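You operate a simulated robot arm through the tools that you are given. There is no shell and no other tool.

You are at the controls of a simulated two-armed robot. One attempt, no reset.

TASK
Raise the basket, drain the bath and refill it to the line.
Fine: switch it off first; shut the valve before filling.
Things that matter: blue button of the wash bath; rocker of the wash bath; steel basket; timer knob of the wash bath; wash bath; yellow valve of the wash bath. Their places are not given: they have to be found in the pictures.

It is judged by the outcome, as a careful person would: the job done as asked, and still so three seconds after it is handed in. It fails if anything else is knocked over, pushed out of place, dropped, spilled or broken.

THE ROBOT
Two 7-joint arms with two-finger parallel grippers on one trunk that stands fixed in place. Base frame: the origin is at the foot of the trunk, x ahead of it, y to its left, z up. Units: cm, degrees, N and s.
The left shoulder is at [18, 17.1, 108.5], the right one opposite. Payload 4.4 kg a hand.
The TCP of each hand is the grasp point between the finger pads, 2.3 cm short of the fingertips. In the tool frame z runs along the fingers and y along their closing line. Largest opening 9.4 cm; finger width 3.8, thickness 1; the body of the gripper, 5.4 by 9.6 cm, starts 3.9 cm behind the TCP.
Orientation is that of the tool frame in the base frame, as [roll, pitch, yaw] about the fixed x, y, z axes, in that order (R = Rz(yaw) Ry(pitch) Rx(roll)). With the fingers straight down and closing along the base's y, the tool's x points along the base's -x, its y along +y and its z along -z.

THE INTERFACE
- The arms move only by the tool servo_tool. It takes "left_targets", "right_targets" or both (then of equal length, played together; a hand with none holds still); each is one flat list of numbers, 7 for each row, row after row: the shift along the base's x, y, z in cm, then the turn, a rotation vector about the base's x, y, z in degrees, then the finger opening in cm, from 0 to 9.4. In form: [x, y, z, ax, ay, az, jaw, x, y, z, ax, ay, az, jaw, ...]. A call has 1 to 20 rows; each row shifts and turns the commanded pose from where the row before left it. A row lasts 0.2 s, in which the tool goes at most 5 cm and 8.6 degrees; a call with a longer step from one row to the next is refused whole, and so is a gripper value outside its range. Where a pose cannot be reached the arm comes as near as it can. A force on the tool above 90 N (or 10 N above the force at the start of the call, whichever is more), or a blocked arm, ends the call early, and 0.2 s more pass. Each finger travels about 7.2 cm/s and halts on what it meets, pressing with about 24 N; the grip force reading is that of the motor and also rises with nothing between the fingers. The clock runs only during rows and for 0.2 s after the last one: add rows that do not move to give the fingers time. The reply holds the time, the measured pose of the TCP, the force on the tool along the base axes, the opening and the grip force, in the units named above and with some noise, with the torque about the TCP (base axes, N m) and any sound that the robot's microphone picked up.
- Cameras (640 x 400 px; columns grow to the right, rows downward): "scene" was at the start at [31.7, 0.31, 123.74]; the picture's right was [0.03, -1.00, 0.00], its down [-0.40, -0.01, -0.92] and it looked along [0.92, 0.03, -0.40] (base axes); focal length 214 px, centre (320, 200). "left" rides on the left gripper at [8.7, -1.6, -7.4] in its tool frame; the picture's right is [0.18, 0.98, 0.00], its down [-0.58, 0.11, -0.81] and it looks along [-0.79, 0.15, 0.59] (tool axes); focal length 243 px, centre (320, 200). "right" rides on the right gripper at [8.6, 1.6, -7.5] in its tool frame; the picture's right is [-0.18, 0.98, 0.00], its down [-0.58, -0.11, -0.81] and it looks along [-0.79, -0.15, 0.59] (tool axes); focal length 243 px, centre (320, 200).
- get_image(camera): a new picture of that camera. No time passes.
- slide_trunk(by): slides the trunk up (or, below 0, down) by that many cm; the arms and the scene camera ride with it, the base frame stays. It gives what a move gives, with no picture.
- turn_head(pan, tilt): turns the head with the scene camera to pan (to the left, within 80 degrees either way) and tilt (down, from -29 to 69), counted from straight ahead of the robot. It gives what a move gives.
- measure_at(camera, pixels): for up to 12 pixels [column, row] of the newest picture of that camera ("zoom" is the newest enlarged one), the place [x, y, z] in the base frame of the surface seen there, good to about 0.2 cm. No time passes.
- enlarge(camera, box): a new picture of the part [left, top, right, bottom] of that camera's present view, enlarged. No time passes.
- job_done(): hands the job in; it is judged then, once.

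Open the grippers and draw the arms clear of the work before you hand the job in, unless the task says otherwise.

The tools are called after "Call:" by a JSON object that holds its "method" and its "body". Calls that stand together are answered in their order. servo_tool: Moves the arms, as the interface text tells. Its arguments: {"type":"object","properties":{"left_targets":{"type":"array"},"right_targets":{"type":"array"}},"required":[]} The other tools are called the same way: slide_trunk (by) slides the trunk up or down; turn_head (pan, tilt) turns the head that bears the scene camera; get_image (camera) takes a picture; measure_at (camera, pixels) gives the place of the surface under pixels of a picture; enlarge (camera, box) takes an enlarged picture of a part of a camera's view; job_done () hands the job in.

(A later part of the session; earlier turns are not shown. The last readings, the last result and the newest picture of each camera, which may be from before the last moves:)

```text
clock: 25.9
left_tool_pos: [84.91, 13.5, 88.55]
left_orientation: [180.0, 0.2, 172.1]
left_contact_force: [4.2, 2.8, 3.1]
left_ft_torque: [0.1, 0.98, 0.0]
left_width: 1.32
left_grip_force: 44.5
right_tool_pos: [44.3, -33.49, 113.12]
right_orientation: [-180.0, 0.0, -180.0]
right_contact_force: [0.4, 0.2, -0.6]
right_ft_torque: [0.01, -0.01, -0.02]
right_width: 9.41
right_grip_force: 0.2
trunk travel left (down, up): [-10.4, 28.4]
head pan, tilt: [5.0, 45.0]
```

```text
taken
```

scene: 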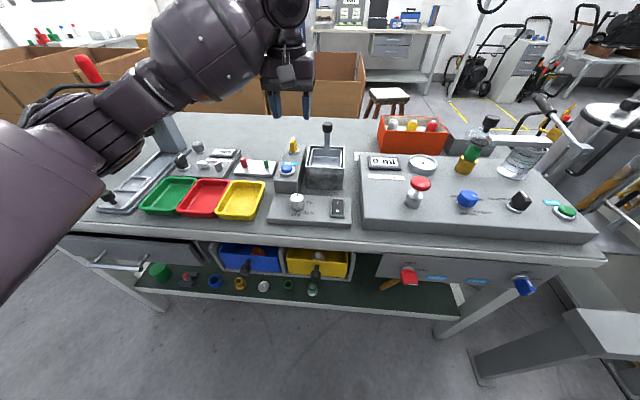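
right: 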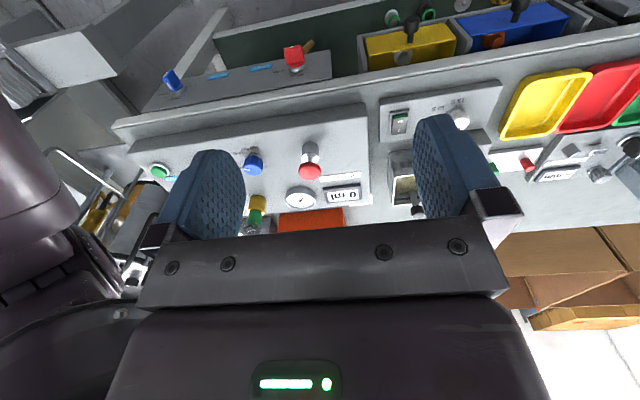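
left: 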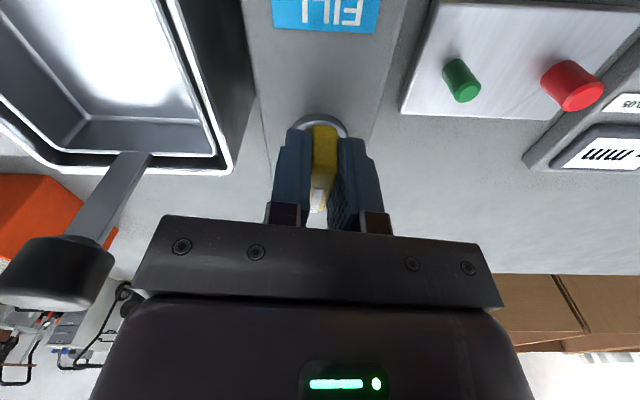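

The hand turned 8° with no resisting z torque and the fin is still aligned between the fingers, so the valve turns this way. I continue clockwise by 36° more.

Call:
{"method": "servo_tool", "body": {"left_targets": [0, 0, 0, 0, 0, -6, 0.6, 0, 0, 0, 0, 0, -6, 0.6, 0, 0, 0, 0, 0, -6, 0.6, 0, 0, 0, 0, 0, -6, 0.6, 0, 0, 0, 0, 0, -6, 0.6, 0, 0, 0, 0, 0, -6, 0.6]}}

Call:
{"method": "get_image", "body": {"camera": "left"}}

Call:
{"method": "enlarge", "body": {"camera": "scene", "box": [255, 105, 385, 215]}}

```text
clock: 27.2
left_tool_pos: [85.1, 13.69, 88.7]
left_orientation: [179.9, 0.2, 136.3]
left_contact_force: [19.8, 28.7, 8.7]
left_ft_torque: [0.33, 0.16, 0.17]
left_width: 1.28
left_grip_force: 45.3
right_tool_pos: [44.4, -33.4, 113.04]
right_orientation: [-179.8, 0.0, -180.0]
right_contact_force: [-0.5, -0.5, 0.7]
right_ft_torque: [-0.02, -0.03, 0.01]
right_width: 9.4
right_grip_force: 0.1
trunk travel left (down, up): [-10.4, 28.4]
head pan, tilt: [5.0, 45.0]
```

```text
taken
```

left: 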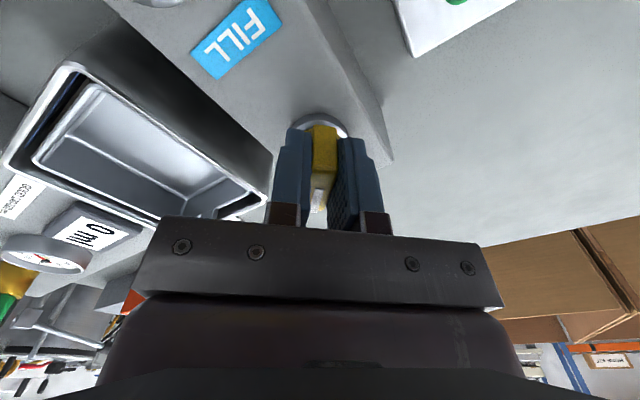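

```text
3.64 times, centred on (320, 160) of scene
```

zoom: 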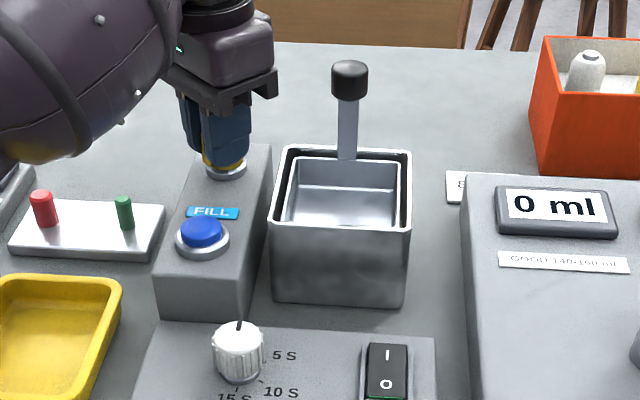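

Fin still follows; lateral force (20, 29 N) says the axis lies slightly further +x, +y than my turning centre. I shift 0.2 cm to relieve it and continue the turn to about 90°.

Call:
{"method": "servo_tool", "body": {"left_targets": [0.15, 0.25, 0, 0, 0, 0, 0.6, 0, 0, 0, 0, 0, -6, 0.6, 0, 0, 0, 0, 0, -6, 0.6, 0, 0, 0, 0, 0, -6, 0.6, 0, 0, 0, 0, 0, -6, 0.6]}}

Call:
{"method": "get_image", "body": {"camera": "left"}}

Call:
{"method": "enlarge", "body": {"camera": "scene", "box": [255, 105, 385, 215]}}

```text
clock: 28.4
left_tool_pos: [85.24, 13.88, 88.76]
left_orientation: [179.8, 0.3, 112.1]
left_contact_force: [27.7, 22.2, 12.9]
left_ft_torque: [0.34, 0.31, 0.2]
left_width: 1.28
left_grip_force: 45.4
right_tool_pos: [44.33, -33.41, 113.07]
right_orientation: [-179.9, -0.2, 179.9]
right_contact_force: [1.3, 0.1, 0.1]
right_ft_torque: [0.0, -0.04, 0.0]
right_width: 9.37
right_grip_force: 0.0
trunk travel left (down, up): [-10.4, 28.4]
head pan, tilt: [5.0, 45.0]
```

```text
taken
```

left: 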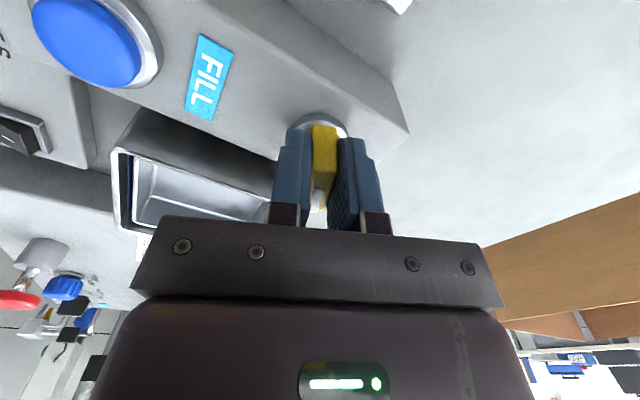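

```text
3.64 times, centred on (320, 160) of scene
```

zoom: 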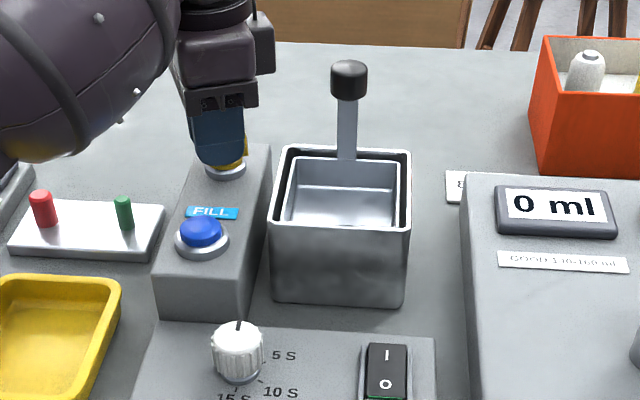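

The fin continues following to ~68°. I relieve a bit more sideways and finish the remaining 22° to a full quarter turn.

Call:
{"method": "servo_tool", "body": {"left_targets": [0.25, 0.1, 0, 0, 0, 0, 0.6, 0, 0, 0, 0, 0, -6, 0.6, 0, 0, 0, 0, 0, -6, 0.6, 0, 0, 0, 0, 0, -5, 0.6, 0, 0, 0, 0, 0, -5, 0.6]}}

Call:
{"method": "get_image", "body": {"camera": "left"}}

Call:
{"method": "enlarge", "body": {"camera": "scene", "box": [255, 105, 385, 215]}}

```text
clock: 29.6
left_tool_pos: [85.46, 13.92, 88.72]
left_orientation: [179.9, 0.2, 90.1]
left_contact_force: [17.4, 22.2, 14.5]
left_ft_torque: [-0.61, -0.02, 0.1]
left_width: 1.3
left_grip_force: 45.4
right_tool_pos: [44.3, -33.37, 113.11]
right_orientation: [-179.9, 0.0, -179.9]
right_contact_force: [0.5, 0.0, -0.2]
right_ft_torque: [0.0, 0.0, 0.0]
right_width: 9.39
right_grip_force: 0.0
trunk travel left (down, up): [-10.4, 28.4]
head pan, tilt: [5.0, 45.0]
```

```text
taken
```

left: 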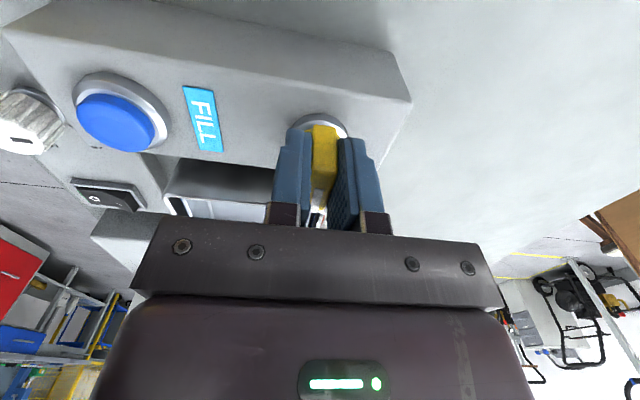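

```text
3.64 times, centred on (320, 160) of scene
```

zoom: 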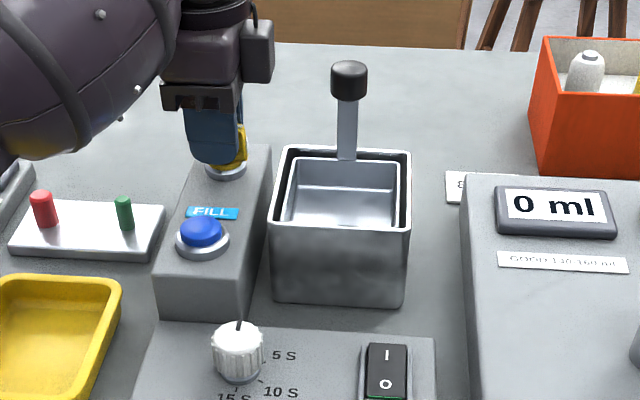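

The fin now lies crosswise (along y), yaw 90°. I let go, rise, and check the fin position and liquid level.

Call:
{"method": "servo_tool", "body": {"left_targets": [0, 0, 0, 0, 0, 0, 2, 0, 0, 0, 0, 0, 0, 3.5, 0, 0, 0, 0, 0, 0, 4, 0, 0, 1, 0, 0, 0, 4, 0, 0, 2, 0, 0, 0, 4, 0, 0, 3, 0, 0, 0, 4, 0, 0, 3, 0, 0, 0, 4]}}

Call:
{"method": "get_image", "body": {"camera": "left"}}

Call:
{"method": "enlarge", "body": {"camera": "scene", "box": [255, 105, 385, 215]}}

```text
clock: 31.2
left_tool_pos: [85.19, 13.58, 97.94]
left_orientation: [179.9, 0.0, 90.2]
left_contact_force: [0.2, 0.1, -0.6]
left_ft_torque: [0.03, 0.0, 0.0]
left_width: 4.0
left_grip_force: 0.0
right_tool_pos: [44.1, -33.59, 113.17]
right_orientation: [-180.0, 0.0, 180.0]
right_contact_force: [-0.4, -0.8, -0.4]
right_ft_torque: [0.01, -0.01, 0.03]
right_width: 9.42
right_grip_force: 0.0
trunk travel left (down, up): [-10.4, 28.4]
head pan, tilt: [5.0, 45.0]
```

```text
taken
```

left: 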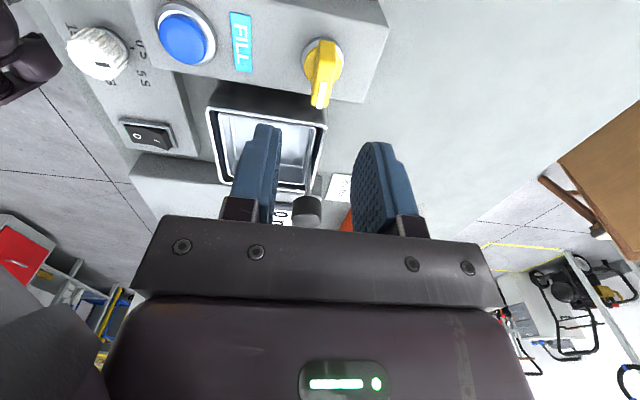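

```text
3.64 times, centred on (320, 160) of scene
```

zoom: 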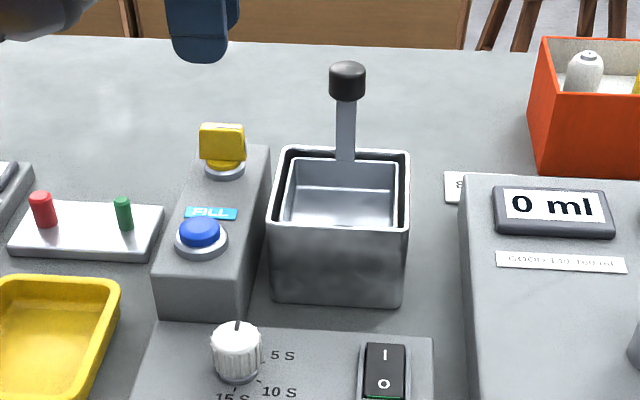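

The valve fin now lies along y with its pointer toward the tank. I zoom into the side gap between basket and tank to look for the liquid.

Call:
{"method": "enlarge", "body": {"camera": "scene", "box": [325, 140, 361, 176]}}

Call:
{"method": "enlarge", "body": {"camera": "left", "box": [195, 70, 345, 200]}}

```text
11.11 times, centred on (343, 158) of scene
```

zoom: 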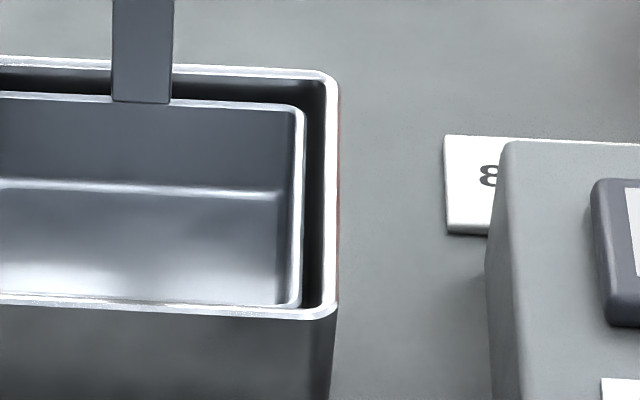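

```text
3.08 times, centred on (270, 135) of left
```

zoom: 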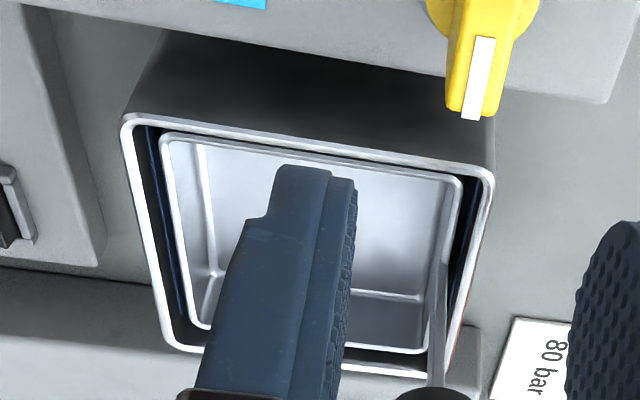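

I measure into the side gap and the back gap from the enlarged scene view.

Call:
{"method": "enlarge", "body": {"camera": "scene", "box": [325, 140, 361, 176]}}

Call:
{"method": "measure_at", "body": {"camera": "zoom", "pixels": [[316, 120], [315, 160], [315, 200], [314, 240], [312, 280], [312, 300], [250, 85], [240, 92], [60, 85], [296, 200], [330, 200], [200, 250]]}}

```text
11.11 times, centred on (343, 158) of scene
```

zoom: 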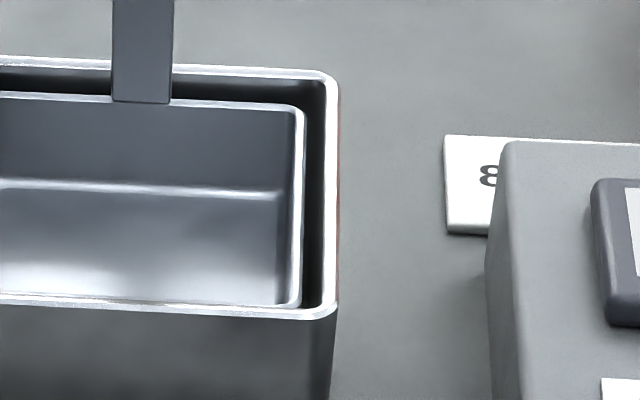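

```text
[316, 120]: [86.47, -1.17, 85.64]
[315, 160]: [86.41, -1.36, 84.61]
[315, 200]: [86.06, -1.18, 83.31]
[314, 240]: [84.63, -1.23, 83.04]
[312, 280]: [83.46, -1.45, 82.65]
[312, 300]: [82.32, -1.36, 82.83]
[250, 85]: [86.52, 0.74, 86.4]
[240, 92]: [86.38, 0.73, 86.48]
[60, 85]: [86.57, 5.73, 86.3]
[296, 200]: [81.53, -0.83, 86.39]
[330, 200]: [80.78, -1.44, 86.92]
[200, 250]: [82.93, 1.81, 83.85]
```

In the gap the surface is at z ≈ 82.8, versus 83.6 before, so the level appears to be falling. I wait 2 s and measure again.

Call:
{"method": "servo_tool", "body": {"left_targets": [0, 0, 0, 0, 0, 0, 4, 0, 0, 0, 0, 0, 0, 4, 0, 0, 0, 0, 0, 0, 4, 0, 0, 0, 0, 0, 0, 4, 0, 0, 0, 0, 0, 0, 4, 0, 0, 0, 0, 0, 0, 4, 0, 0, 0, 0, 0, 0, 4, 0, 0, 0, 0, 0, 0, 4, 0, 0, 0, 0, 0, 0, 4, 0, 0, 0, 0, 0, 0, 4]}}

Call:
{"method": "enlarge", "body": {"camera": "scene", "box": [325, 140, 361, 176]}}

Call:
{"method": "measure_at", "body": {"camera": "zoom", "pixels": [[316, 120], [315, 160], [315, 180], [315, 200], [315, 220], [314, 240], [313, 260], [312, 280], [312, 290], [312, 300]]}}

```text
clock: 33.5
left_tool_pos: [85.41, 13.6, 97.84]
left_orientation: [180.0, 0.2, 90.0]
left_contact_force: [0.8, 0.2, 0.2]
left_ft_torque: [-0.02, 0.0, 0.0]
left_width: 4.0
left_grip_force: 0.1
right_tool_pos: [44.31, -33.63, 113.04]
right_orientation: [-180.0, 0.0, 180.0]
right_contact_force: [0.7, 0.1, 0.0]
right_ft_torque: [0.02, -0.01, 0.0]
right_width: 9.4
right_grip_force: 0.0
trunk travel left (down, up): [-10.4, 28.4]
head pan, tilt: [5.0, 45.0]
```

```text
11.11 times, centred on (343, 158) of scene
```

zoom: 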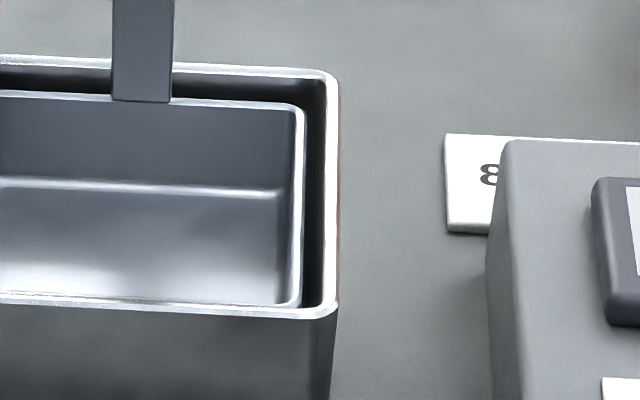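

```text
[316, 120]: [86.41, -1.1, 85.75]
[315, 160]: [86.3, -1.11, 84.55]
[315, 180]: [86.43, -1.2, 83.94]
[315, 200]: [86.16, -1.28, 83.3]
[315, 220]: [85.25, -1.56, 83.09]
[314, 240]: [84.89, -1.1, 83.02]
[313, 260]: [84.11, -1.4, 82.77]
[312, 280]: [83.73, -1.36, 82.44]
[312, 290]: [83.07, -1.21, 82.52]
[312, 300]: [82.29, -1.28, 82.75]
```

The readings are the same, so I can't yet tell if it drains. I move the left hand so its camera looks down along the front gap between basket and tank.

Call:
{"method": "servo_tool", "body": {"left_targets": [-1.8, -1.5, 0.4, 0, 0, 0, 9, -1.8, -1.6, 0.4, 0, 0, 0, 9.4, -1.8, -1.6, 0, 0, 0, 0, 9.4, -1.8, -1.6, 0, 0, 0, 0, 9.4, 0, 0, 0, 0, 0, 0, 9.4]}}

Call:
{"method": "get_image", "body": {"camera": "left"}}

```text
clock: 34.6
left_tool_pos: [78.26, 7.39, 98.82]
left_orientation: [-179.9, 0.2, 90.0]
left_contact_force: [0.4, -0.2, 0.9]
left_ft_torque: [-0.03, -0.03, 0.0]
left_width: 9.4
left_grip_force: 0.0
right_tool_pos: [44.2, -33.6, 113.06]
right_orientation: [-180.0, 0.0, 180.0]
right_contact_force: [0.1, 0.0, -0.2]
right_ft_torque: [-0.01, -0.01, 0.01]
right_width: 9.42
right_grip_force: 0.1
trunk travel left (down, up): [-10.4, 28.4]
head pan, tilt: [5.0, 45.0]
```

```text
taken
```

left: 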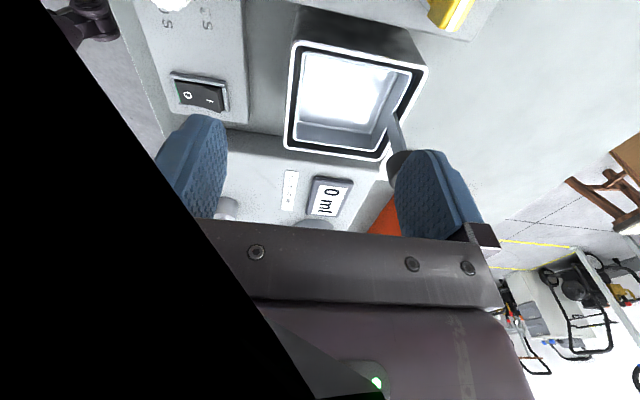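

The tank's gap is visible around (290,100) and (410,100). I enlarge it.

Call:
{"method": "enlarge", "body": {"camera": "left", "box": [280, 30, 430, 165]}}

Call:
{"method": "enlarge", "body": {"camera": "left", "box": [280, 35, 320, 155]}}

```text
2.96 times, centred on (355, 98) of left
```

zoom: 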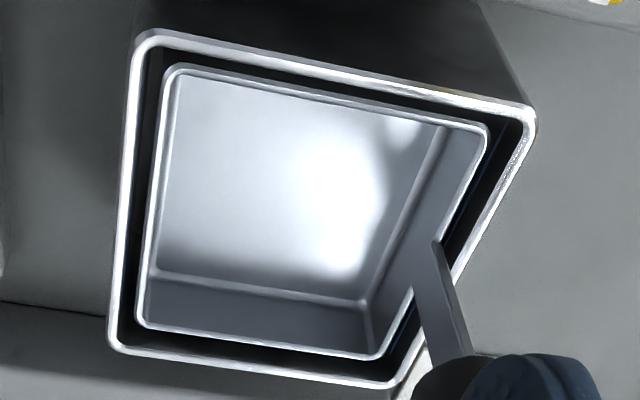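

```text
3.33 times, centred on (300, 95) of left
```

zoom: 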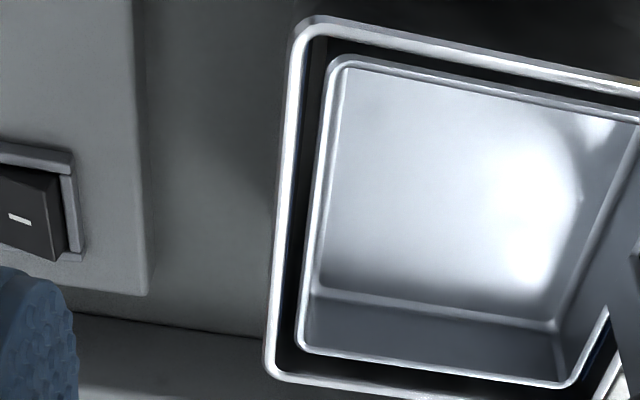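

Call:
{"method": "enlarge", "body": {"camera": "left", "box": [285, 45, 305, 70]}}

Call:
{"method": "measure_at", "body": {"camera": "left", "pixels": [[295, 60], [294, 70], [293, 80], [292, 90], [291, 100], [290, 110], [289, 120], [288, 130], [300, 146], [310, 148], [296, 48], [297, 54]]}}

```text
16.00 times, centred on (295, 58) of left
```

zoom: 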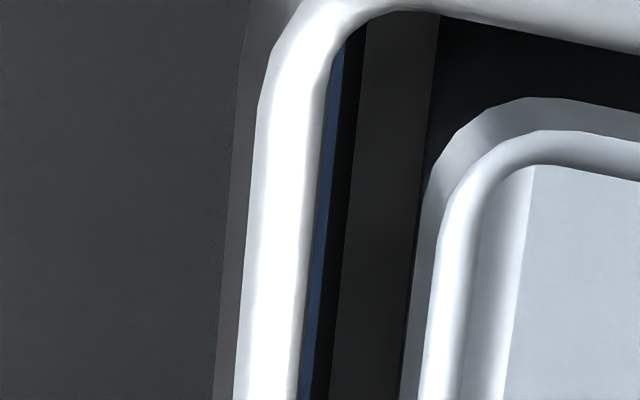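

```text
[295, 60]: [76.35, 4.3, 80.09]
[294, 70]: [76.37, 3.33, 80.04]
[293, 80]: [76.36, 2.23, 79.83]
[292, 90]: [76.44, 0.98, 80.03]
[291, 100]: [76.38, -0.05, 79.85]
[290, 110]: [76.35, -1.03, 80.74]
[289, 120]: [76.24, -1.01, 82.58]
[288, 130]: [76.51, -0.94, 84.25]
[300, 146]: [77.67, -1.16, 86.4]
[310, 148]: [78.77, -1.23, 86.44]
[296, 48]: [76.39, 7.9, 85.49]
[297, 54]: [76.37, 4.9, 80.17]
```

The bottom of the gap now measures z ≈ 80.0 (it was liquid at 83.6), so the bath has drained. I wait 1.6 s more and re-measure to confirm it is empty.

Call:
{"method": "servo_tool", "body": {"left_targets": [0, 0, 0, 0, 0, 0, 9.4, 0, 0, 0, 0, 0, 0, 9.4, 0, 0, 0, 0, 0, 0, 9.4, 0, 0, 0, 0, 0, 0, 9.4, 0, 0, 0, 0, 0, 0, 9.4, 0, 0, 0, 0, 0, 0, 9.4, 0, 0, 0, 0, 0, 0, 9.4, 0, 0, 0, 0, 0, 0, 9.4]}}

Call:
{"method": "enlarge", "body": {"camera": "left", "box": [285, 45, 305, 70]}}

Call:
{"method": "measure_at", "body": {"camera": "zoom", "pixels": [[385, 100], [385, 150], [385, 200], [375, 250], [375, 300], [375, 350], [375, 390], [400, 60], [325, 200], [330, 150]]}}

```text
clock: 36.5
left_tool_pos: [78.38, 7.43, 98.64]
left_orientation: [-180.0, 0.1, 90.2]
left_contact_force: [-0.4, -0.4, 0.2]
left_ft_torque: [-0.03, 0.01, 0.02]
left_width: 9.4
left_grip_force: 0.0
right_tool_pos: [44.18, -33.55, 113.12]
right_orientation: [179.9, 0.1, -180.0]
right_contact_force: [0.3, 0.8, -0.5]
right_ft_torque: [0.01, 0.0, 0.01]
right_width: 9.4
right_grip_force: 0.1
trunk travel left (down, up): [-10.4, 28.4]
head pan, tilt: [5.0, 45.0]
```

```text
16.00 times, centred on (295, 58) of left
```

zoom: 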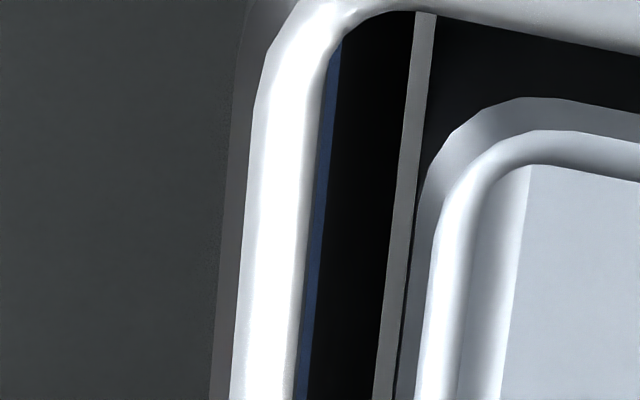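

```text
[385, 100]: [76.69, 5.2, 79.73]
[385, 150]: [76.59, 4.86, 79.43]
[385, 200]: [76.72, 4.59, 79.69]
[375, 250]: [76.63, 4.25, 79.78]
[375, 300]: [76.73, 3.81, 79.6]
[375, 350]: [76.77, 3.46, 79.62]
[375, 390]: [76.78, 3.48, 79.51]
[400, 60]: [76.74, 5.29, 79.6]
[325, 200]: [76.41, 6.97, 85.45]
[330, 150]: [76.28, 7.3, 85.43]
```

Floor now reads 79.6 and the last dark liquid band is gone, leaving a bright steel strip. One more short wait to confirm nothing changes any more.

Call:
{"method": "servo_tool", "body": {"left_targets": [0, 0, 0, 0, 0, 0, 9.4, 0, 0, 0, 0, 0, 0, 9.4, 0, 0, 0, 0, 0, 0, 9.4, 0, 0, 0, 0, 0, 0, 9.4, 0, 0, 0, 0, 0, 0, 9.4, 0, 0, 0, 0, 0, 0, 9.4, 0, 0, 0, 0, 0, 0, 9.4, 0, 0, 0, 0, 0, 0, 9.4]}}

Call:
{"method": "enlarge", "body": {"camera": "left", "box": [285, 45, 305, 70]}}

Call:
{"method": "measure_at", "body": {"camera": "zoom", "pixels": [[385, 100], [385, 150], [385, 200], [375, 250], [375, 300], [400, 300], [415, 100], [410, 200]]}}

```text
clock: 38.2
left_tool_pos: [78.41, 7.37, 98.59]
left_orientation: [-180.0, 0.3, 90.1]
left_contact_force: [-0.4, 0.2, -0.4]
left_ft_torque: [-0.03, 0.01, -0.03]
left_width: 9.4
left_grip_force: 0.0
right_tool_pos: [44.26, -33.52, 113.1]
right_orientation: [179.9, -0.1, 179.9]
right_contact_force: [-0.4, 0.0, 0.6]
right_ft_torque: [-0.01, -0.03, 0.0]
right_width: 9.38
right_grip_force: 0.1
trunk travel left (down, up): [-10.4, 28.4]
head pan, tilt: [5.0, 45.0]
```

```text
16.00 times, centred on (295, 58) of left
```

zoom: 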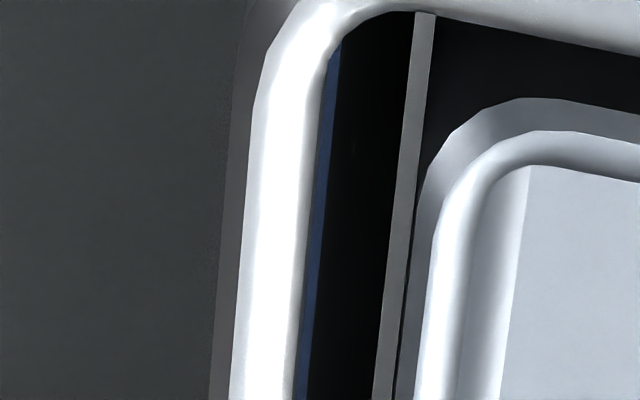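

```text
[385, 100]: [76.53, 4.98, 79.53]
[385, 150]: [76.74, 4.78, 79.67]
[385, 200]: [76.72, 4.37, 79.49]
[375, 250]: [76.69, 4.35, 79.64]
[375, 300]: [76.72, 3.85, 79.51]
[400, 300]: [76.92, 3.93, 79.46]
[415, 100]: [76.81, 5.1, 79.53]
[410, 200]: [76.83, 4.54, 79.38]
```

The bath is empty and steady. Next I shut the valve: first I measure its present position in the scene view to centre the turn better.

Call:
{"method": "servo_tool", "body": {"left_targets": [1.8, 1.6, 0.2, 0, 0, 0, 6, 1.8, 1.6, 0, 0, 0, 0, 4, 1.8, 1.6, 0, 0, 0, 0, 4, 1.5, 1.4, 0, 0, 0, 0, 4, 0, 0, 0, 0, 0, 0, 4]}}

Call:
{"method": "enlarge", "body": {"camera": "left", "box": [285, 25, 365, 115]}}

Call:
{"method": "enlarge", "body": {"camera": "scene", "box": [275, 130, 315, 170]}}

```text
clock: 39.5
left_tool_pos: [85.09, 13.61, 98.84]
left_orientation: [-180.0, 0.2, 90.2]
left_contact_force: [-0.1, 0.0, -0.6]
left_ft_torque: [-0.02, 0.01, 0.0]
left_width: 3.99
left_grip_force: 0.0
right_tool_pos: [44.31, -33.6, 113.11]
right_orientation: [-180.0, 0.0, 179.9]
right_contact_force: [0.4, -0.3, 1.0]
right_ft_torque: [-0.01, -0.02, 0.02]
right_width: 9.41
right_grip_force: 0.0
trunk travel left (down, up): [-10.4, 28.4]
head pan, tilt: [5.0, 45.0]
```

```text
4.44 times, centred on (325, 70) of left
```

zoom: 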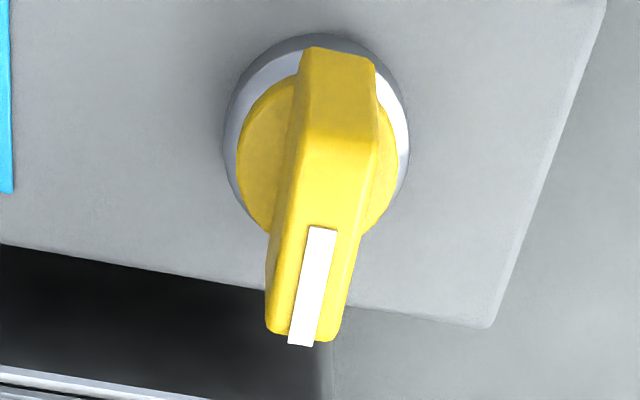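

```text
10.00 times, centred on (295, 150) of scene
```

zoom: 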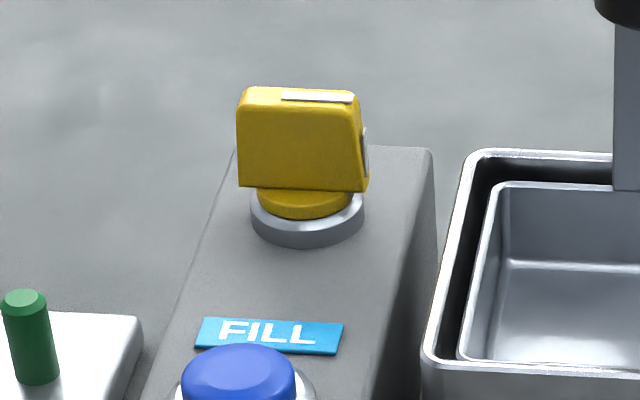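

Call:
{"method": "measure_at", "body": {"camera": "zoom", "pixels": [[240, 150], [363, 150], [300, 140], [300, 180], [252, 215], [362, 210], [305, 238], [305, 225], [300, 92], [258, 200], [350, 200]]}}

Call:
{"method": "measure_at", "body": {"camera": "left", "pixels": [[325, 38], [322, 62], [330, 62], [317, 80], [316, 94], [303, 63], [345, 70], [309, 90], [327, 94]]}}

```text
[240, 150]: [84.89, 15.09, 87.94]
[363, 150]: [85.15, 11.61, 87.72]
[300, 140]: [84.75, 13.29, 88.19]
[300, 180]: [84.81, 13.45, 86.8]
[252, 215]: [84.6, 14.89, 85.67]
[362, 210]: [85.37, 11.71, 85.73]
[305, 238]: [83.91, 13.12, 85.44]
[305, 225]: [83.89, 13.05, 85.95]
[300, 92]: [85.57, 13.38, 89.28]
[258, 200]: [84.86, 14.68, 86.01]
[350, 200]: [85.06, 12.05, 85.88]
```

```text
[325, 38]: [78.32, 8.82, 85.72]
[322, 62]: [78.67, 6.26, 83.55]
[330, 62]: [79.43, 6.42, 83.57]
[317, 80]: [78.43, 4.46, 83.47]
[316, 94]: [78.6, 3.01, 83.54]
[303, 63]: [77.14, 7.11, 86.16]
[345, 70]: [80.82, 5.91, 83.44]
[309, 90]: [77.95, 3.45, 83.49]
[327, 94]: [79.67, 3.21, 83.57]
```

Fin centre is (85.4, 13.35) — axis confirmed. I go down onto it with the hand (yaw 90°, closing along x) and grip.

Call:
{"method": "servo_tool", "body": {"left_targets": [0.3, -0.25, -2.5, 0, 0, 0, 4, 0, 0, -2.5, 0, 0, 0, 4, 0, 0, -2.5, 0, 0, 0, 4, 0, 0, -1.6, 0, 0, 0, 4, 0, 0, -0.9, 0, 0, 0, 4, 0, 0, 0, 0, 0, 0, 4, 0, 0, 0, 0, 0, 0, 1.5, 0, 0, 0, 0, 0, 0, 0.6, 0, 0, 0, 0, 0, 0, 0.6, 0, 0, 0, 0, 0, 0, 0.6]}}

Call:
{"method": "get_image", "body": {"camera": "left"}}

```text
clock: 41.6
left_tool_pos: [85.44, 13.41, 88.82]
left_orientation: [179.8, 0.2, 90.1]
left_contact_force: [20.8, -0.8, 5.1]
left_ft_torque: [-0.2, 0.07, 0.0]
left_width: 1.31
left_grip_force: 45.0
right_tool_pos: [44.49, -33.65, 112.96]
right_orientation: [-180.0, -0.1, -180.0]
right_contact_force: [0.1, -0.4, -0.5]
right_ft_torque: [-0.02, 0.01, 0.0]
right_width: 9.42
right_grip_force: 0.1
trunk travel left (down, up): [-10.4, 28.4]
head pan, tilt: [5.0, 45.0]
```

```text
taken
```

left: 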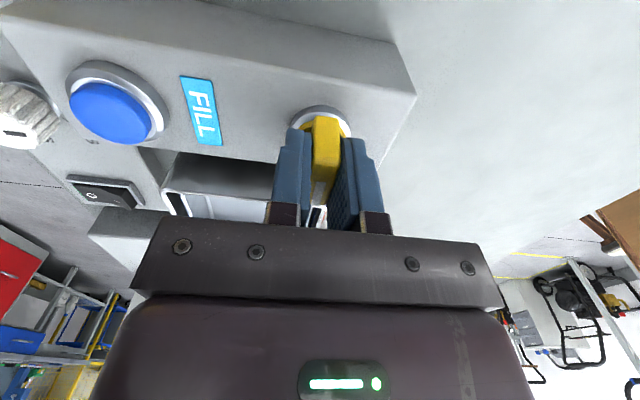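

Gripped at 1.31; a +21 N pull along x says the fin centre is a bit further out, so I shift 0.2 cm that way and turn back counter-clockwise 45°.

Call:
{"method": "servo_tool", "body": {"left_targets": [0.2, 0, 0, 0, 0, 0, 0.6, 0, 0, 0, 0, 0, 6, 0.6, 0, 0, 0, 0, 0, 6, 0.6, 0, 0, 0, 0, 0, 6, 0.6, 0, 0, 0, 0, 0, 6, 0.6, 0, 0, 0, 0, 0, 6, 0.6, 0, 0, 0, 0, 0, 6, 0.6, 0, 0, 0, 0, 0, 6, 0.6, 0, 0, 0, 0, 0, 6, 0.6]}}

Call:
{"method": "get_image", "body": {"camera": "left"}}

```text
clock: 43.6
left_tool_pos: [85.41, 13.45, 88.78]
left_orientation: [180.0, 0.3, 138.2]
left_contact_force: [-4.5, 2.4, 8.9]
left_ft_torque: [0.43, 0.64, 0.02]
left_width: 1.27
left_grip_force: 44.6
right_tool_pos: [44.09, -33.59, 113.23]
right_orientation: [-179.9, 0.0, -180.0]
right_contact_force: [-0.2, 0.0, 0.4]
right_ft_torque: [0.0, 0.04, 0.02]
right_width: 9.41
right_grip_force: 0.1
trunk travel left (down, up): [-10.4, 28.4]
head pan, tilt: [5.0, 45.0]
```

```text
taken
```

left: 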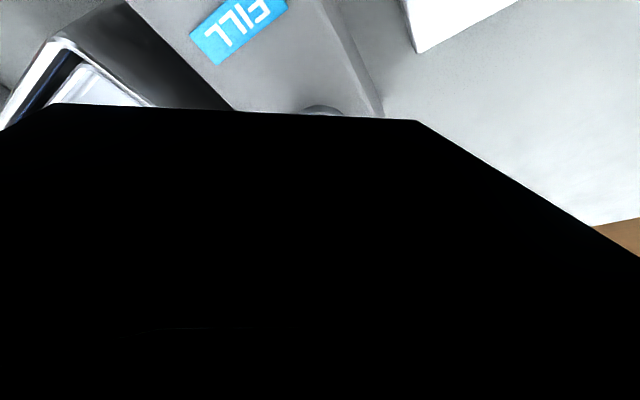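

Forces are low now. I turn the remaining 42° back to the original orientation.

Call:
{"method": "servo_tool", "body": {"left_targets": [0, 0, 0, 0, 0, 6, 0.6, 0, 0, 0, 0, 0, 6, 0.6, 0, 0, 0, 0, 0, 6, 0.6, 0, 0, 0, 0, 0, 6, 0.6, 0, 0, 0, 0, 0, 6, 0.6, 0, 0, 0, 0, 0, 6, 0.6, 0, 0, 0, 0, 0, 6, 0.6, 0, 0, 0, 0, 0, 0, 0.6]}}

Call:
{"method": "get_image", "body": {"camera": "left"}}

Call:
{"method": "enlarge", "body": {"camera": "scene", "box": [255, 105, 385, 215]}}

```text
clock: 45.5
left_tool_pos: [85.54, 13.4, 88.72]
left_orientation: [-180.0, 0.3, -179.7]
left_contact_force: [-5.9, 4.3, 6.1]
left_ft_torque: [0.08, -0.64, -0.13]
left_width: 1.28
left_grip_force: 44.6
right_tool_pos: [44.01, -33.5, 113.05]
right_orientation: [179.9, 0.0, -180.0]
right_contact_force: [-0.1, 0.5, -0.3]
right_ft_torque: [0.01, 0.0, 0.0]
right_width: 9.39
right_grip_force: 0.1
trunk travel left (down, up): [-10.4, 28.4]
head pan, tilt: [5.0, 45.0]
```

```text
taken
```

left: 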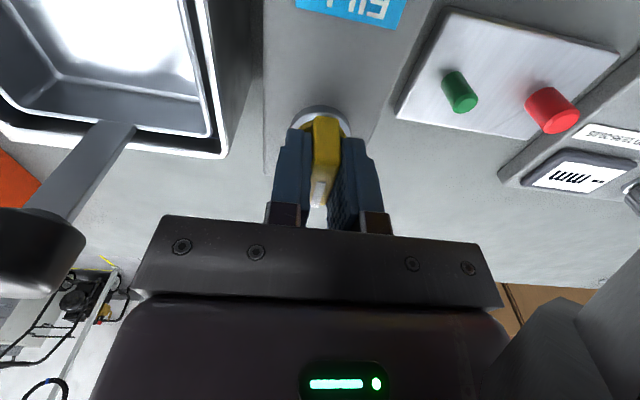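

```text
3.64 times, centred on (320, 160) of scene
```

zoom: 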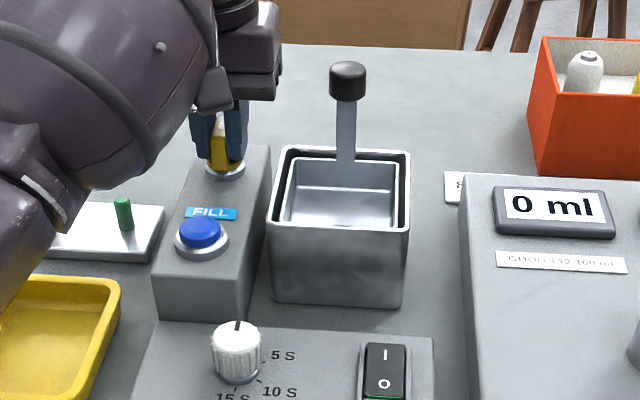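

The fin is back along x with the hand at yaw 180°. I nudge 3° more to feel for the closed stop.

Call:
{"method": "servo_tool", "body": {"left_targets": [0, 0, 0, 0, 0, 3, 0.6, 0, 0, 0, 0, 0, 0, 0.6]}}

```text
clock: 46.0
left_tool_pos: [85.45, 13.45, 88.71]
left_orientation: [-179.9, 0.4, -176.9]
left_contact_force: [1.3, 4.2, 7.9]
left_ft_torque: [0.14, 0.34, -1.85]
left_width: 1.37
left_grip_force: 45.1
right_tool_pos: [44.24, -33.53, 113.11]
right_orientation: [-180.0, 0.0, 179.9]
right_contact_force: [0.3, -0.6, -0.3]
right_ft_torque: [-0.02, 0.02, 0.01]
right_width: 9.41
right_grip_force: 0.1
trunk travel left (down, up): [-10.4, 28.4]
head pan, tilt: [5.0, 45.0]
```

Torque rose to -1.85 N·m: the valve is against its closed stop. I relax, release the fin and rise, then look at the button.

Call:
{"method": "servo_tool", "body": {"left_targets": [0, 0, 0, 0, 0, -3, 0.6, 0, 0, 0, 0, 0, 0, 2, 0, 0, 0, 0, 0, 0, 4, 0, 0, 0, 0, 0, 0, 4, 0, 0, 1.5, 0, 0, 0, 4, 0, 0, 3, 0, 0, 0, 4, 0, 0, 3, 0, 0, 0, 4, -3, 0, 1, 0, 0, 0, 2, -3, 0, 0, 0, 0, 0, 0, -3, 0, 0, 0, 0, 0, 0, -1, 0, 0, 0, 0, 0, 0]}}

Call:
{"method": "get_image", "body": {"camera": "left"}}

Call:
{"method": "enlarge", "body": {"camera": "scene", "box": [265, 115, 355, 205]}}

```text
clock: 48.5
left_tool_pos: [75.3, 13.41, 97.27]
left_orientation: [179.9, 0.1, -179.8]
left_contact_force: [-0.1, 0.9, -0.9]
left_ft_torque: [0.0, -0.02, -0.02]
left_width: 0.02
left_grip_force: 24.4
right_tool_pos: [44.27, -33.54, 113.02]
right_orientation: [-180.0, 0.0, 180.0]
right_contact_force: [-0.1, 0.6, 0.1]
right_ft_torque: [0.02, -0.02, 0.01]
right_width: 9.39
right_grip_force: 0.0
trunk travel left (down, up): [-10.4, 28.4]
head pan, tilt: [5.0, 45.0]
```

```text
taken
```

left: 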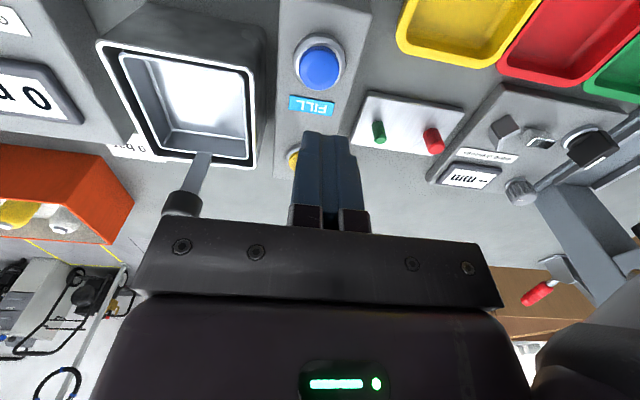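

```text
4.44 times, centred on (310, 160) of scene
```

zoom: 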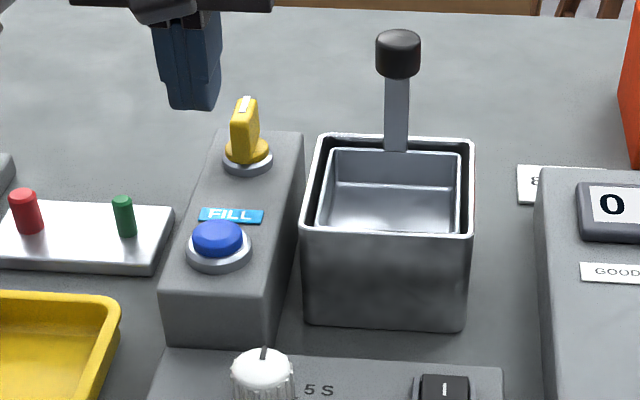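

The valve fin is back exactly as at the start. I measure the blue button in the left picture at (320,68) and its ring.

Call:
{"method": "measure_at", "body": {"camera": "left", "pixels": [[320, 58], [320, 68], [320, 82], [303, 68], [338, 68], [296, 60], [344, 60], [320, 40], [320, 92], [310, 106]]}}

Call:
{"method": "measure_at", "body": {"camera": "zoom", "pixels": [[218, 228], [218, 250], [196, 238], [240, 236], [218, 268], [190, 252], [248, 250], [230, 216]]}}

```text
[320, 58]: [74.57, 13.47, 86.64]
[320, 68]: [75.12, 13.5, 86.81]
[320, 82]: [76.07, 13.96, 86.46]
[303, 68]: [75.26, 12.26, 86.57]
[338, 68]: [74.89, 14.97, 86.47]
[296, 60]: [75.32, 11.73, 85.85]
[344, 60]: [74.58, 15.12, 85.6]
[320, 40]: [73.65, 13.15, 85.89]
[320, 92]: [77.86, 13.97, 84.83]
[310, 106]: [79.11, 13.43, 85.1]
```

```text
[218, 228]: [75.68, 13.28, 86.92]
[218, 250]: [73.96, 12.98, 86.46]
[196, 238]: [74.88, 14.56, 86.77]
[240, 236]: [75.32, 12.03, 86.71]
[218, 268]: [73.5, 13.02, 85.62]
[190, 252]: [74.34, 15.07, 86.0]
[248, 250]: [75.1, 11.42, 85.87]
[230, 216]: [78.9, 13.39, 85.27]
```

Button centre (75.2, 13.4), top 86.85, ring 85.9. I lower the closed fingertips to about 0.5 cm above it.

Call:
{"method": "servo_tool", "body": {"left_targets": [-0.1, 0, -2.5, 0, 0, 0, 0, 0, 0, -2.5, 0, 0, 0, 0, 0, 0, -1.6, 0, 0, 0, 0, 0, 0, -0.8, 0, 0, 0, 0, 0, 0, 0, 0, 0, 0, 0]}}

Call:
{"method": "get_image", "body": {"camera": "left"}}

Call:
{"method": "get_image", "body": {"camera": "scene"}}

Call:
{"method": "enlarge", "body": {"camera": "scene", "box": [265, 115, 355, 205]}}

```text
clock: 49.6
left_tool_pos: [75.38, 13.39, 89.69]
left_orientation: [-180.0, 0.2, -179.8]
left_contact_force: [-0.4, 0.8, 0.3]
left_ft_torque: [0.01, 0.0, 0.02]
left_width: 0.0
left_grip_force: 23.8
right_tool_pos: [44.27, -33.65, 113.15]
right_orientation: [179.9, 0.0, 180.0]
right_contact_force: [-0.4, -1.0, 0.0]
right_ft_torque: [0.0, -0.01, 0.01]
right_width: 9.42
right_grip_force: 0.1
trunk travel left (down, up): [-10.4, 28.4]
head pan, tilt: [5.0, 45.0]
```

```text
taken
```

left: 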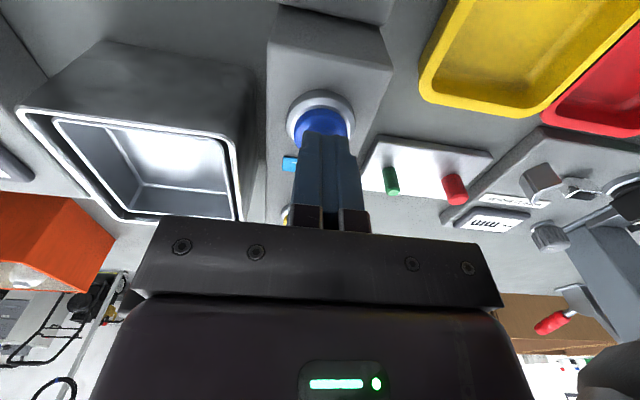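

```text
taken
```

scene: 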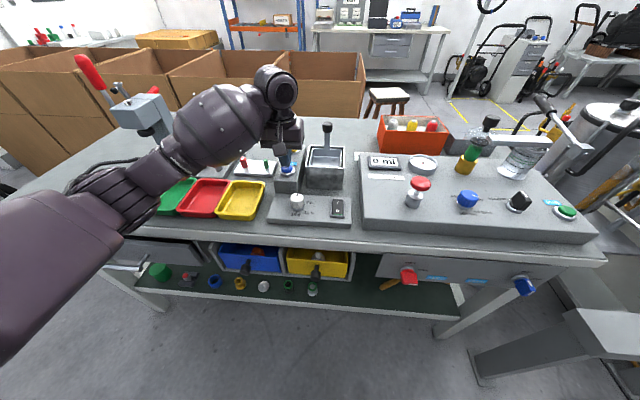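

```text
4.44 times, centred on (310, 160) of scene
```

zoom: 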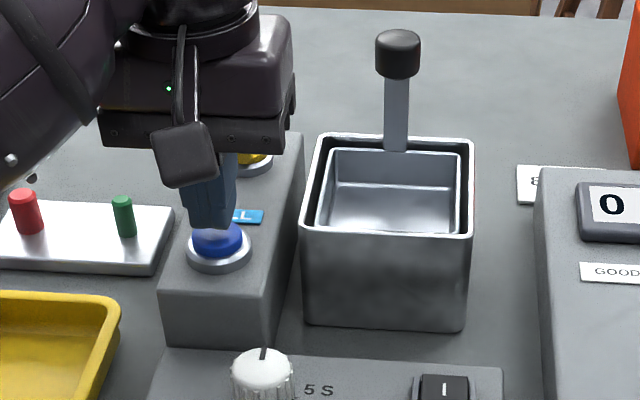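

The fingertips are just above the button and the tank remains visible. I lower 0.7 cm to begin pressing, then check.

Call:
{"method": "servo_tool", "body": {"left_targets": [-0.1, 0, -0.4, 0, 0, 0, 0, 0, 0, -0.3, 0, 0, 0, 0]}}

Call:
{"method": "enlarge", "body": {"camera": "scene", "box": [265, 115, 355, 205]}}

```text
clock: 50.2
left_tool_pos: [75.33, 13.35, 89.02]
left_orientation: [-180.0, 0.2, -179.9]
left_contact_force: [0.4, 0.2, -0.8]
left_ft_torque: [-0.01, 0.02, 0.06]
left_width: 0.02
left_grip_force: 23.8
right_tool_pos: [44.23, -33.67, 113.12]
right_orientation: [179.9, 0.0, 180.0]
right_contact_force: [-0.6, 1.0, 0.2]
right_ft_torque: [0.0, 0.02, 0.04]
right_width: 9.4
right_grip_force: 0.0
trunk travel left (down, up): [-10.4, 28.4]
head pan, tilt: [5.0, 45.0]
```

```text
4.44 times, centred on (310, 160) of scene
```

zoom: 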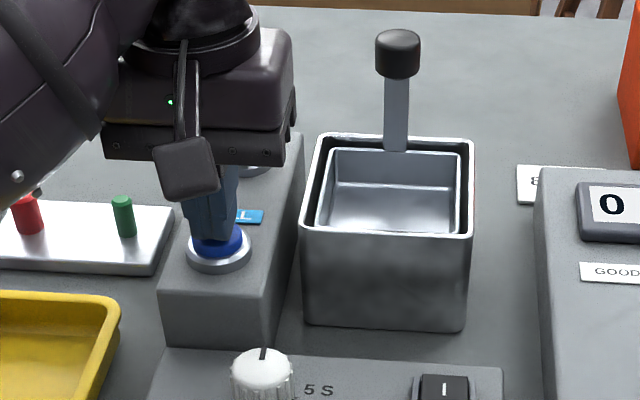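

No contact force yet. I press down 0.3 cm further in small steps.

Call:
{"method": "servo_tool", "body": {"left_targets": [0, 0, -0.15, 0, 0, 0, 0, 0, 0, -0.15, 0, 0, 0, 0]}}

Call:
{"method": "enlarge", "body": {"camera": "scene", "box": [265, 115, 355, 205]}}

Call:
{"method": "get_image", "body": {"camera": "left"}}

```text
clock: 50.9
left_tool_pos: [75.3, 13.34, 88.81]
left_orientation: [-179.9, 0.3, -180.0]
left_contact_force: [0.0, -0.7, 1.1]
left_ft_torque: [-0.02, 0.0, -0.01]
left_width: 0.0
left_grip_force: 24.2
right_tool_pos: [44.3, -33.68, 113.15]
right_orientation: [-179.9, 0.0, -179.9]
right_contact_force: [0.7, 0.4, 0.1]
right_ft_torque: [0.04, 0.02, -0.03]
right_width: 9.38
right_grip_force: 0.1
trunk travel left (down, up): [-10.4, 28.4]
head pan, tilt: [5.0, 45.0]
```

```text
4.44 times, centred on (310, 160) of scene
```

zoom: 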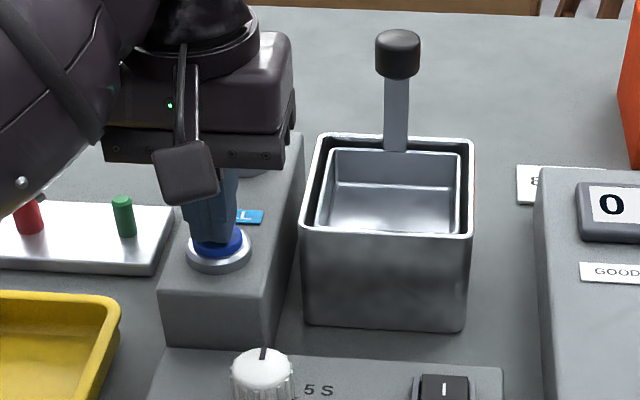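

```text
taken
```

left: 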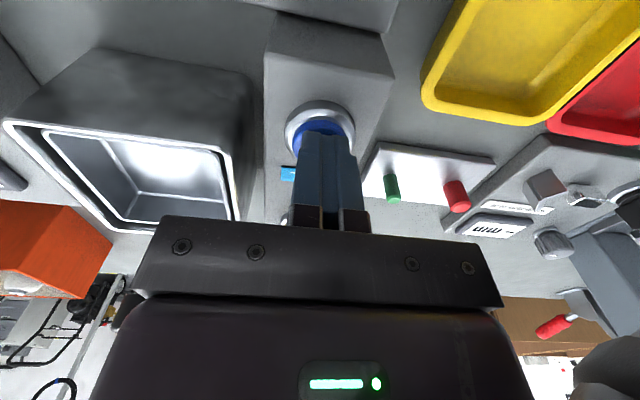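

Force is only about 1 N at tip z ≈ 86.5. I continue 0.3 cm more.

Call:
{"method": "servo_tool", "body": {"left_targets": [0, 0, -0.15, 0, 0, 0, 0, 0, 0, -0.15, 0, 0, 0, 0]}}

Call:
{"method": "enlarge", "body": {"camera": "scene", "box": [265, 115, 355, 205]}}

```text
clock: 51.5
left_tool_pos: [75.27, 13.48, 88.59]
left_orientation: [180.0, 0.4, -180.0]
left_contact_force: [3.5, 0.6, 4.6]
left_ft_torque: [0.02, 0.0, 0.0]
left_width: 0.01
left_grip_force: 24.3
right_tool_pos: [44.26, -33.63, 113.16]
right_orientation: [-180.0, 0.0, 179.9]
right_contact_force: [0.5, 0.3, 0.7]
right_ft_torque: [0.01, -0.02, 0.01]
right_width: 9.38
right_grip_force: 0.1
trunk travel left (down, up): [-10.4, 28.4]
head pan, tilt: [5.0, 45.0]
heard: click
```

```text
4.44 times, centred on (310, 160) of scene
```

zoom: 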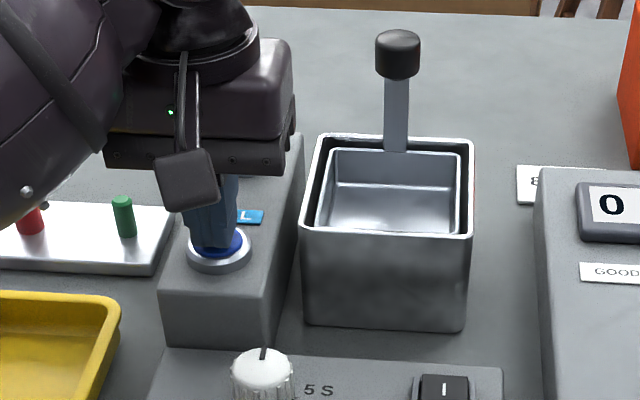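

A click: the button has switched. I hold and look for rising water every half second.

Call:
{"method": "servo_tool", "body": {"left_targets": [0, 0, 0, 0, 0, 0, 0, 0, 0, 0, 0, 0, 0, 0]}}

Call:
{"method": "enlarge", "body": {"camera": "scene", "box": [300, 138, 350, 178]}}

Call:
{"method": "measure_at", "body": {"camera": "zoom", "pixels": [[495, 160], [494, 200], [493, 230], [492, 260], [300, 180], [300, 230]]}}

```text
clock: 52.0
left_tool_pos: [75.34, 13.45, 88.57]
left_orientation: [-179.9, 0.2, -180.0]
left_contact_force: [3.4, 0.9, 6.5]
left_ft_torque: [0.0, -0.02, 0.04]
left_width: 0.0
left_grip_force: 24.0
right_tool_pos: [44.2, -33.53, 113.0]
right_orientation: [-180.0, 0.0, 180.0]
right_contact_force: [-0.1, -0.3, 1.1]
right_ft_torque: [-0.02, -0.01, 0.02]
right_width: 9.42
right_grip_force: 0.1
trunk travel left (down, up): [-10.4, 28.4]
head pan, tilt: [5.0, 45.0]
```

```text
10.00 times, centred on (325, 158) of scene
```

zoom: 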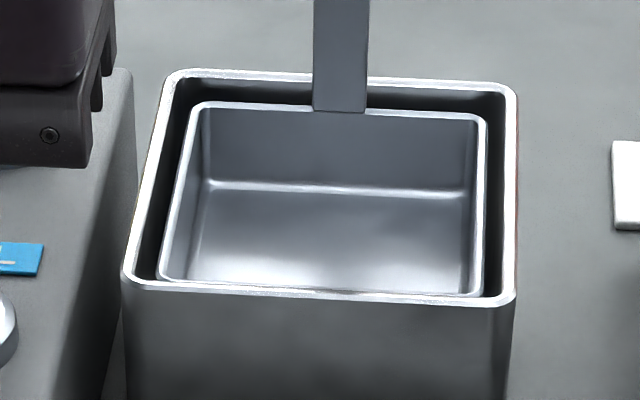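

```text
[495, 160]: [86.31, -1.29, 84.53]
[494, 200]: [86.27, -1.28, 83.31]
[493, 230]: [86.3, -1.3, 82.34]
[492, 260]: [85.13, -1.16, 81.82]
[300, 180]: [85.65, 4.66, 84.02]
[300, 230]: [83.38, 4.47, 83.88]
```

I hold another 0.6 s and measure again in the side gap.

Call:
{"method": "servo_tool", "body": {"left_targets": [0, 0, 0, 0, 0, 0, 0, 0, 0, 0, 0, 0, 0, 0]}}

Call:
{"method": "enlarge", "body": {"camera": "scene", "box": [300, 138, 350, 178]}}

Call:
{"method": "measure_at", "body": {"camera": "zoom", "pixels": [[494, 200], [494, 215], [493, 230], [493, 240], [492, 250], [492, 260], [492, 270], [491, 280], [491, 290], [300, 230]]}}

```text
clock: 52.6
left_tool_pos: [75.4, 13.42, 88.47]
left_orientation: [-180.0, 0.2, -180.0]
left_contact_force: [2.2, 1.0, 8.8]
left_ft_torque: [0.01, -0.04, 0.02]
left_width: 0.0
left_grip_force: 23.6
right_tool_pos: [44.26, -33.65, 113.13]
right_orientation: [-180.0, 0.0, -180.0]
right_contact_force: [-0.9, 0.4, 0.3]
right_ft_torque: [-0.02, 0.01, 0.01]
right_width: 9.38
right_grip_force: 0.0
trunk travel left (down, up): [-10.4, 28.4]
head pan, tilt: [5.0, 45.0]
```

```text
10.00 times, centred on (325, 158) of scene
```

zoom: 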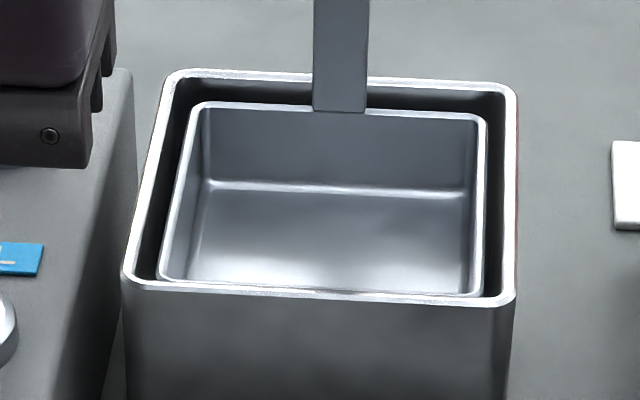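

```text
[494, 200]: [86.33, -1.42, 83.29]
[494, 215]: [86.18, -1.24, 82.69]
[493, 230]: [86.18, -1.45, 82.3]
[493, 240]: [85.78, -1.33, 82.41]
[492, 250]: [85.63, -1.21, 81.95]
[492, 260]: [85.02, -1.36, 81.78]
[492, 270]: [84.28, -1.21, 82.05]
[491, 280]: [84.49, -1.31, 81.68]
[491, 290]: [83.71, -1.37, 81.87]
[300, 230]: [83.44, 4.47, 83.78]
```

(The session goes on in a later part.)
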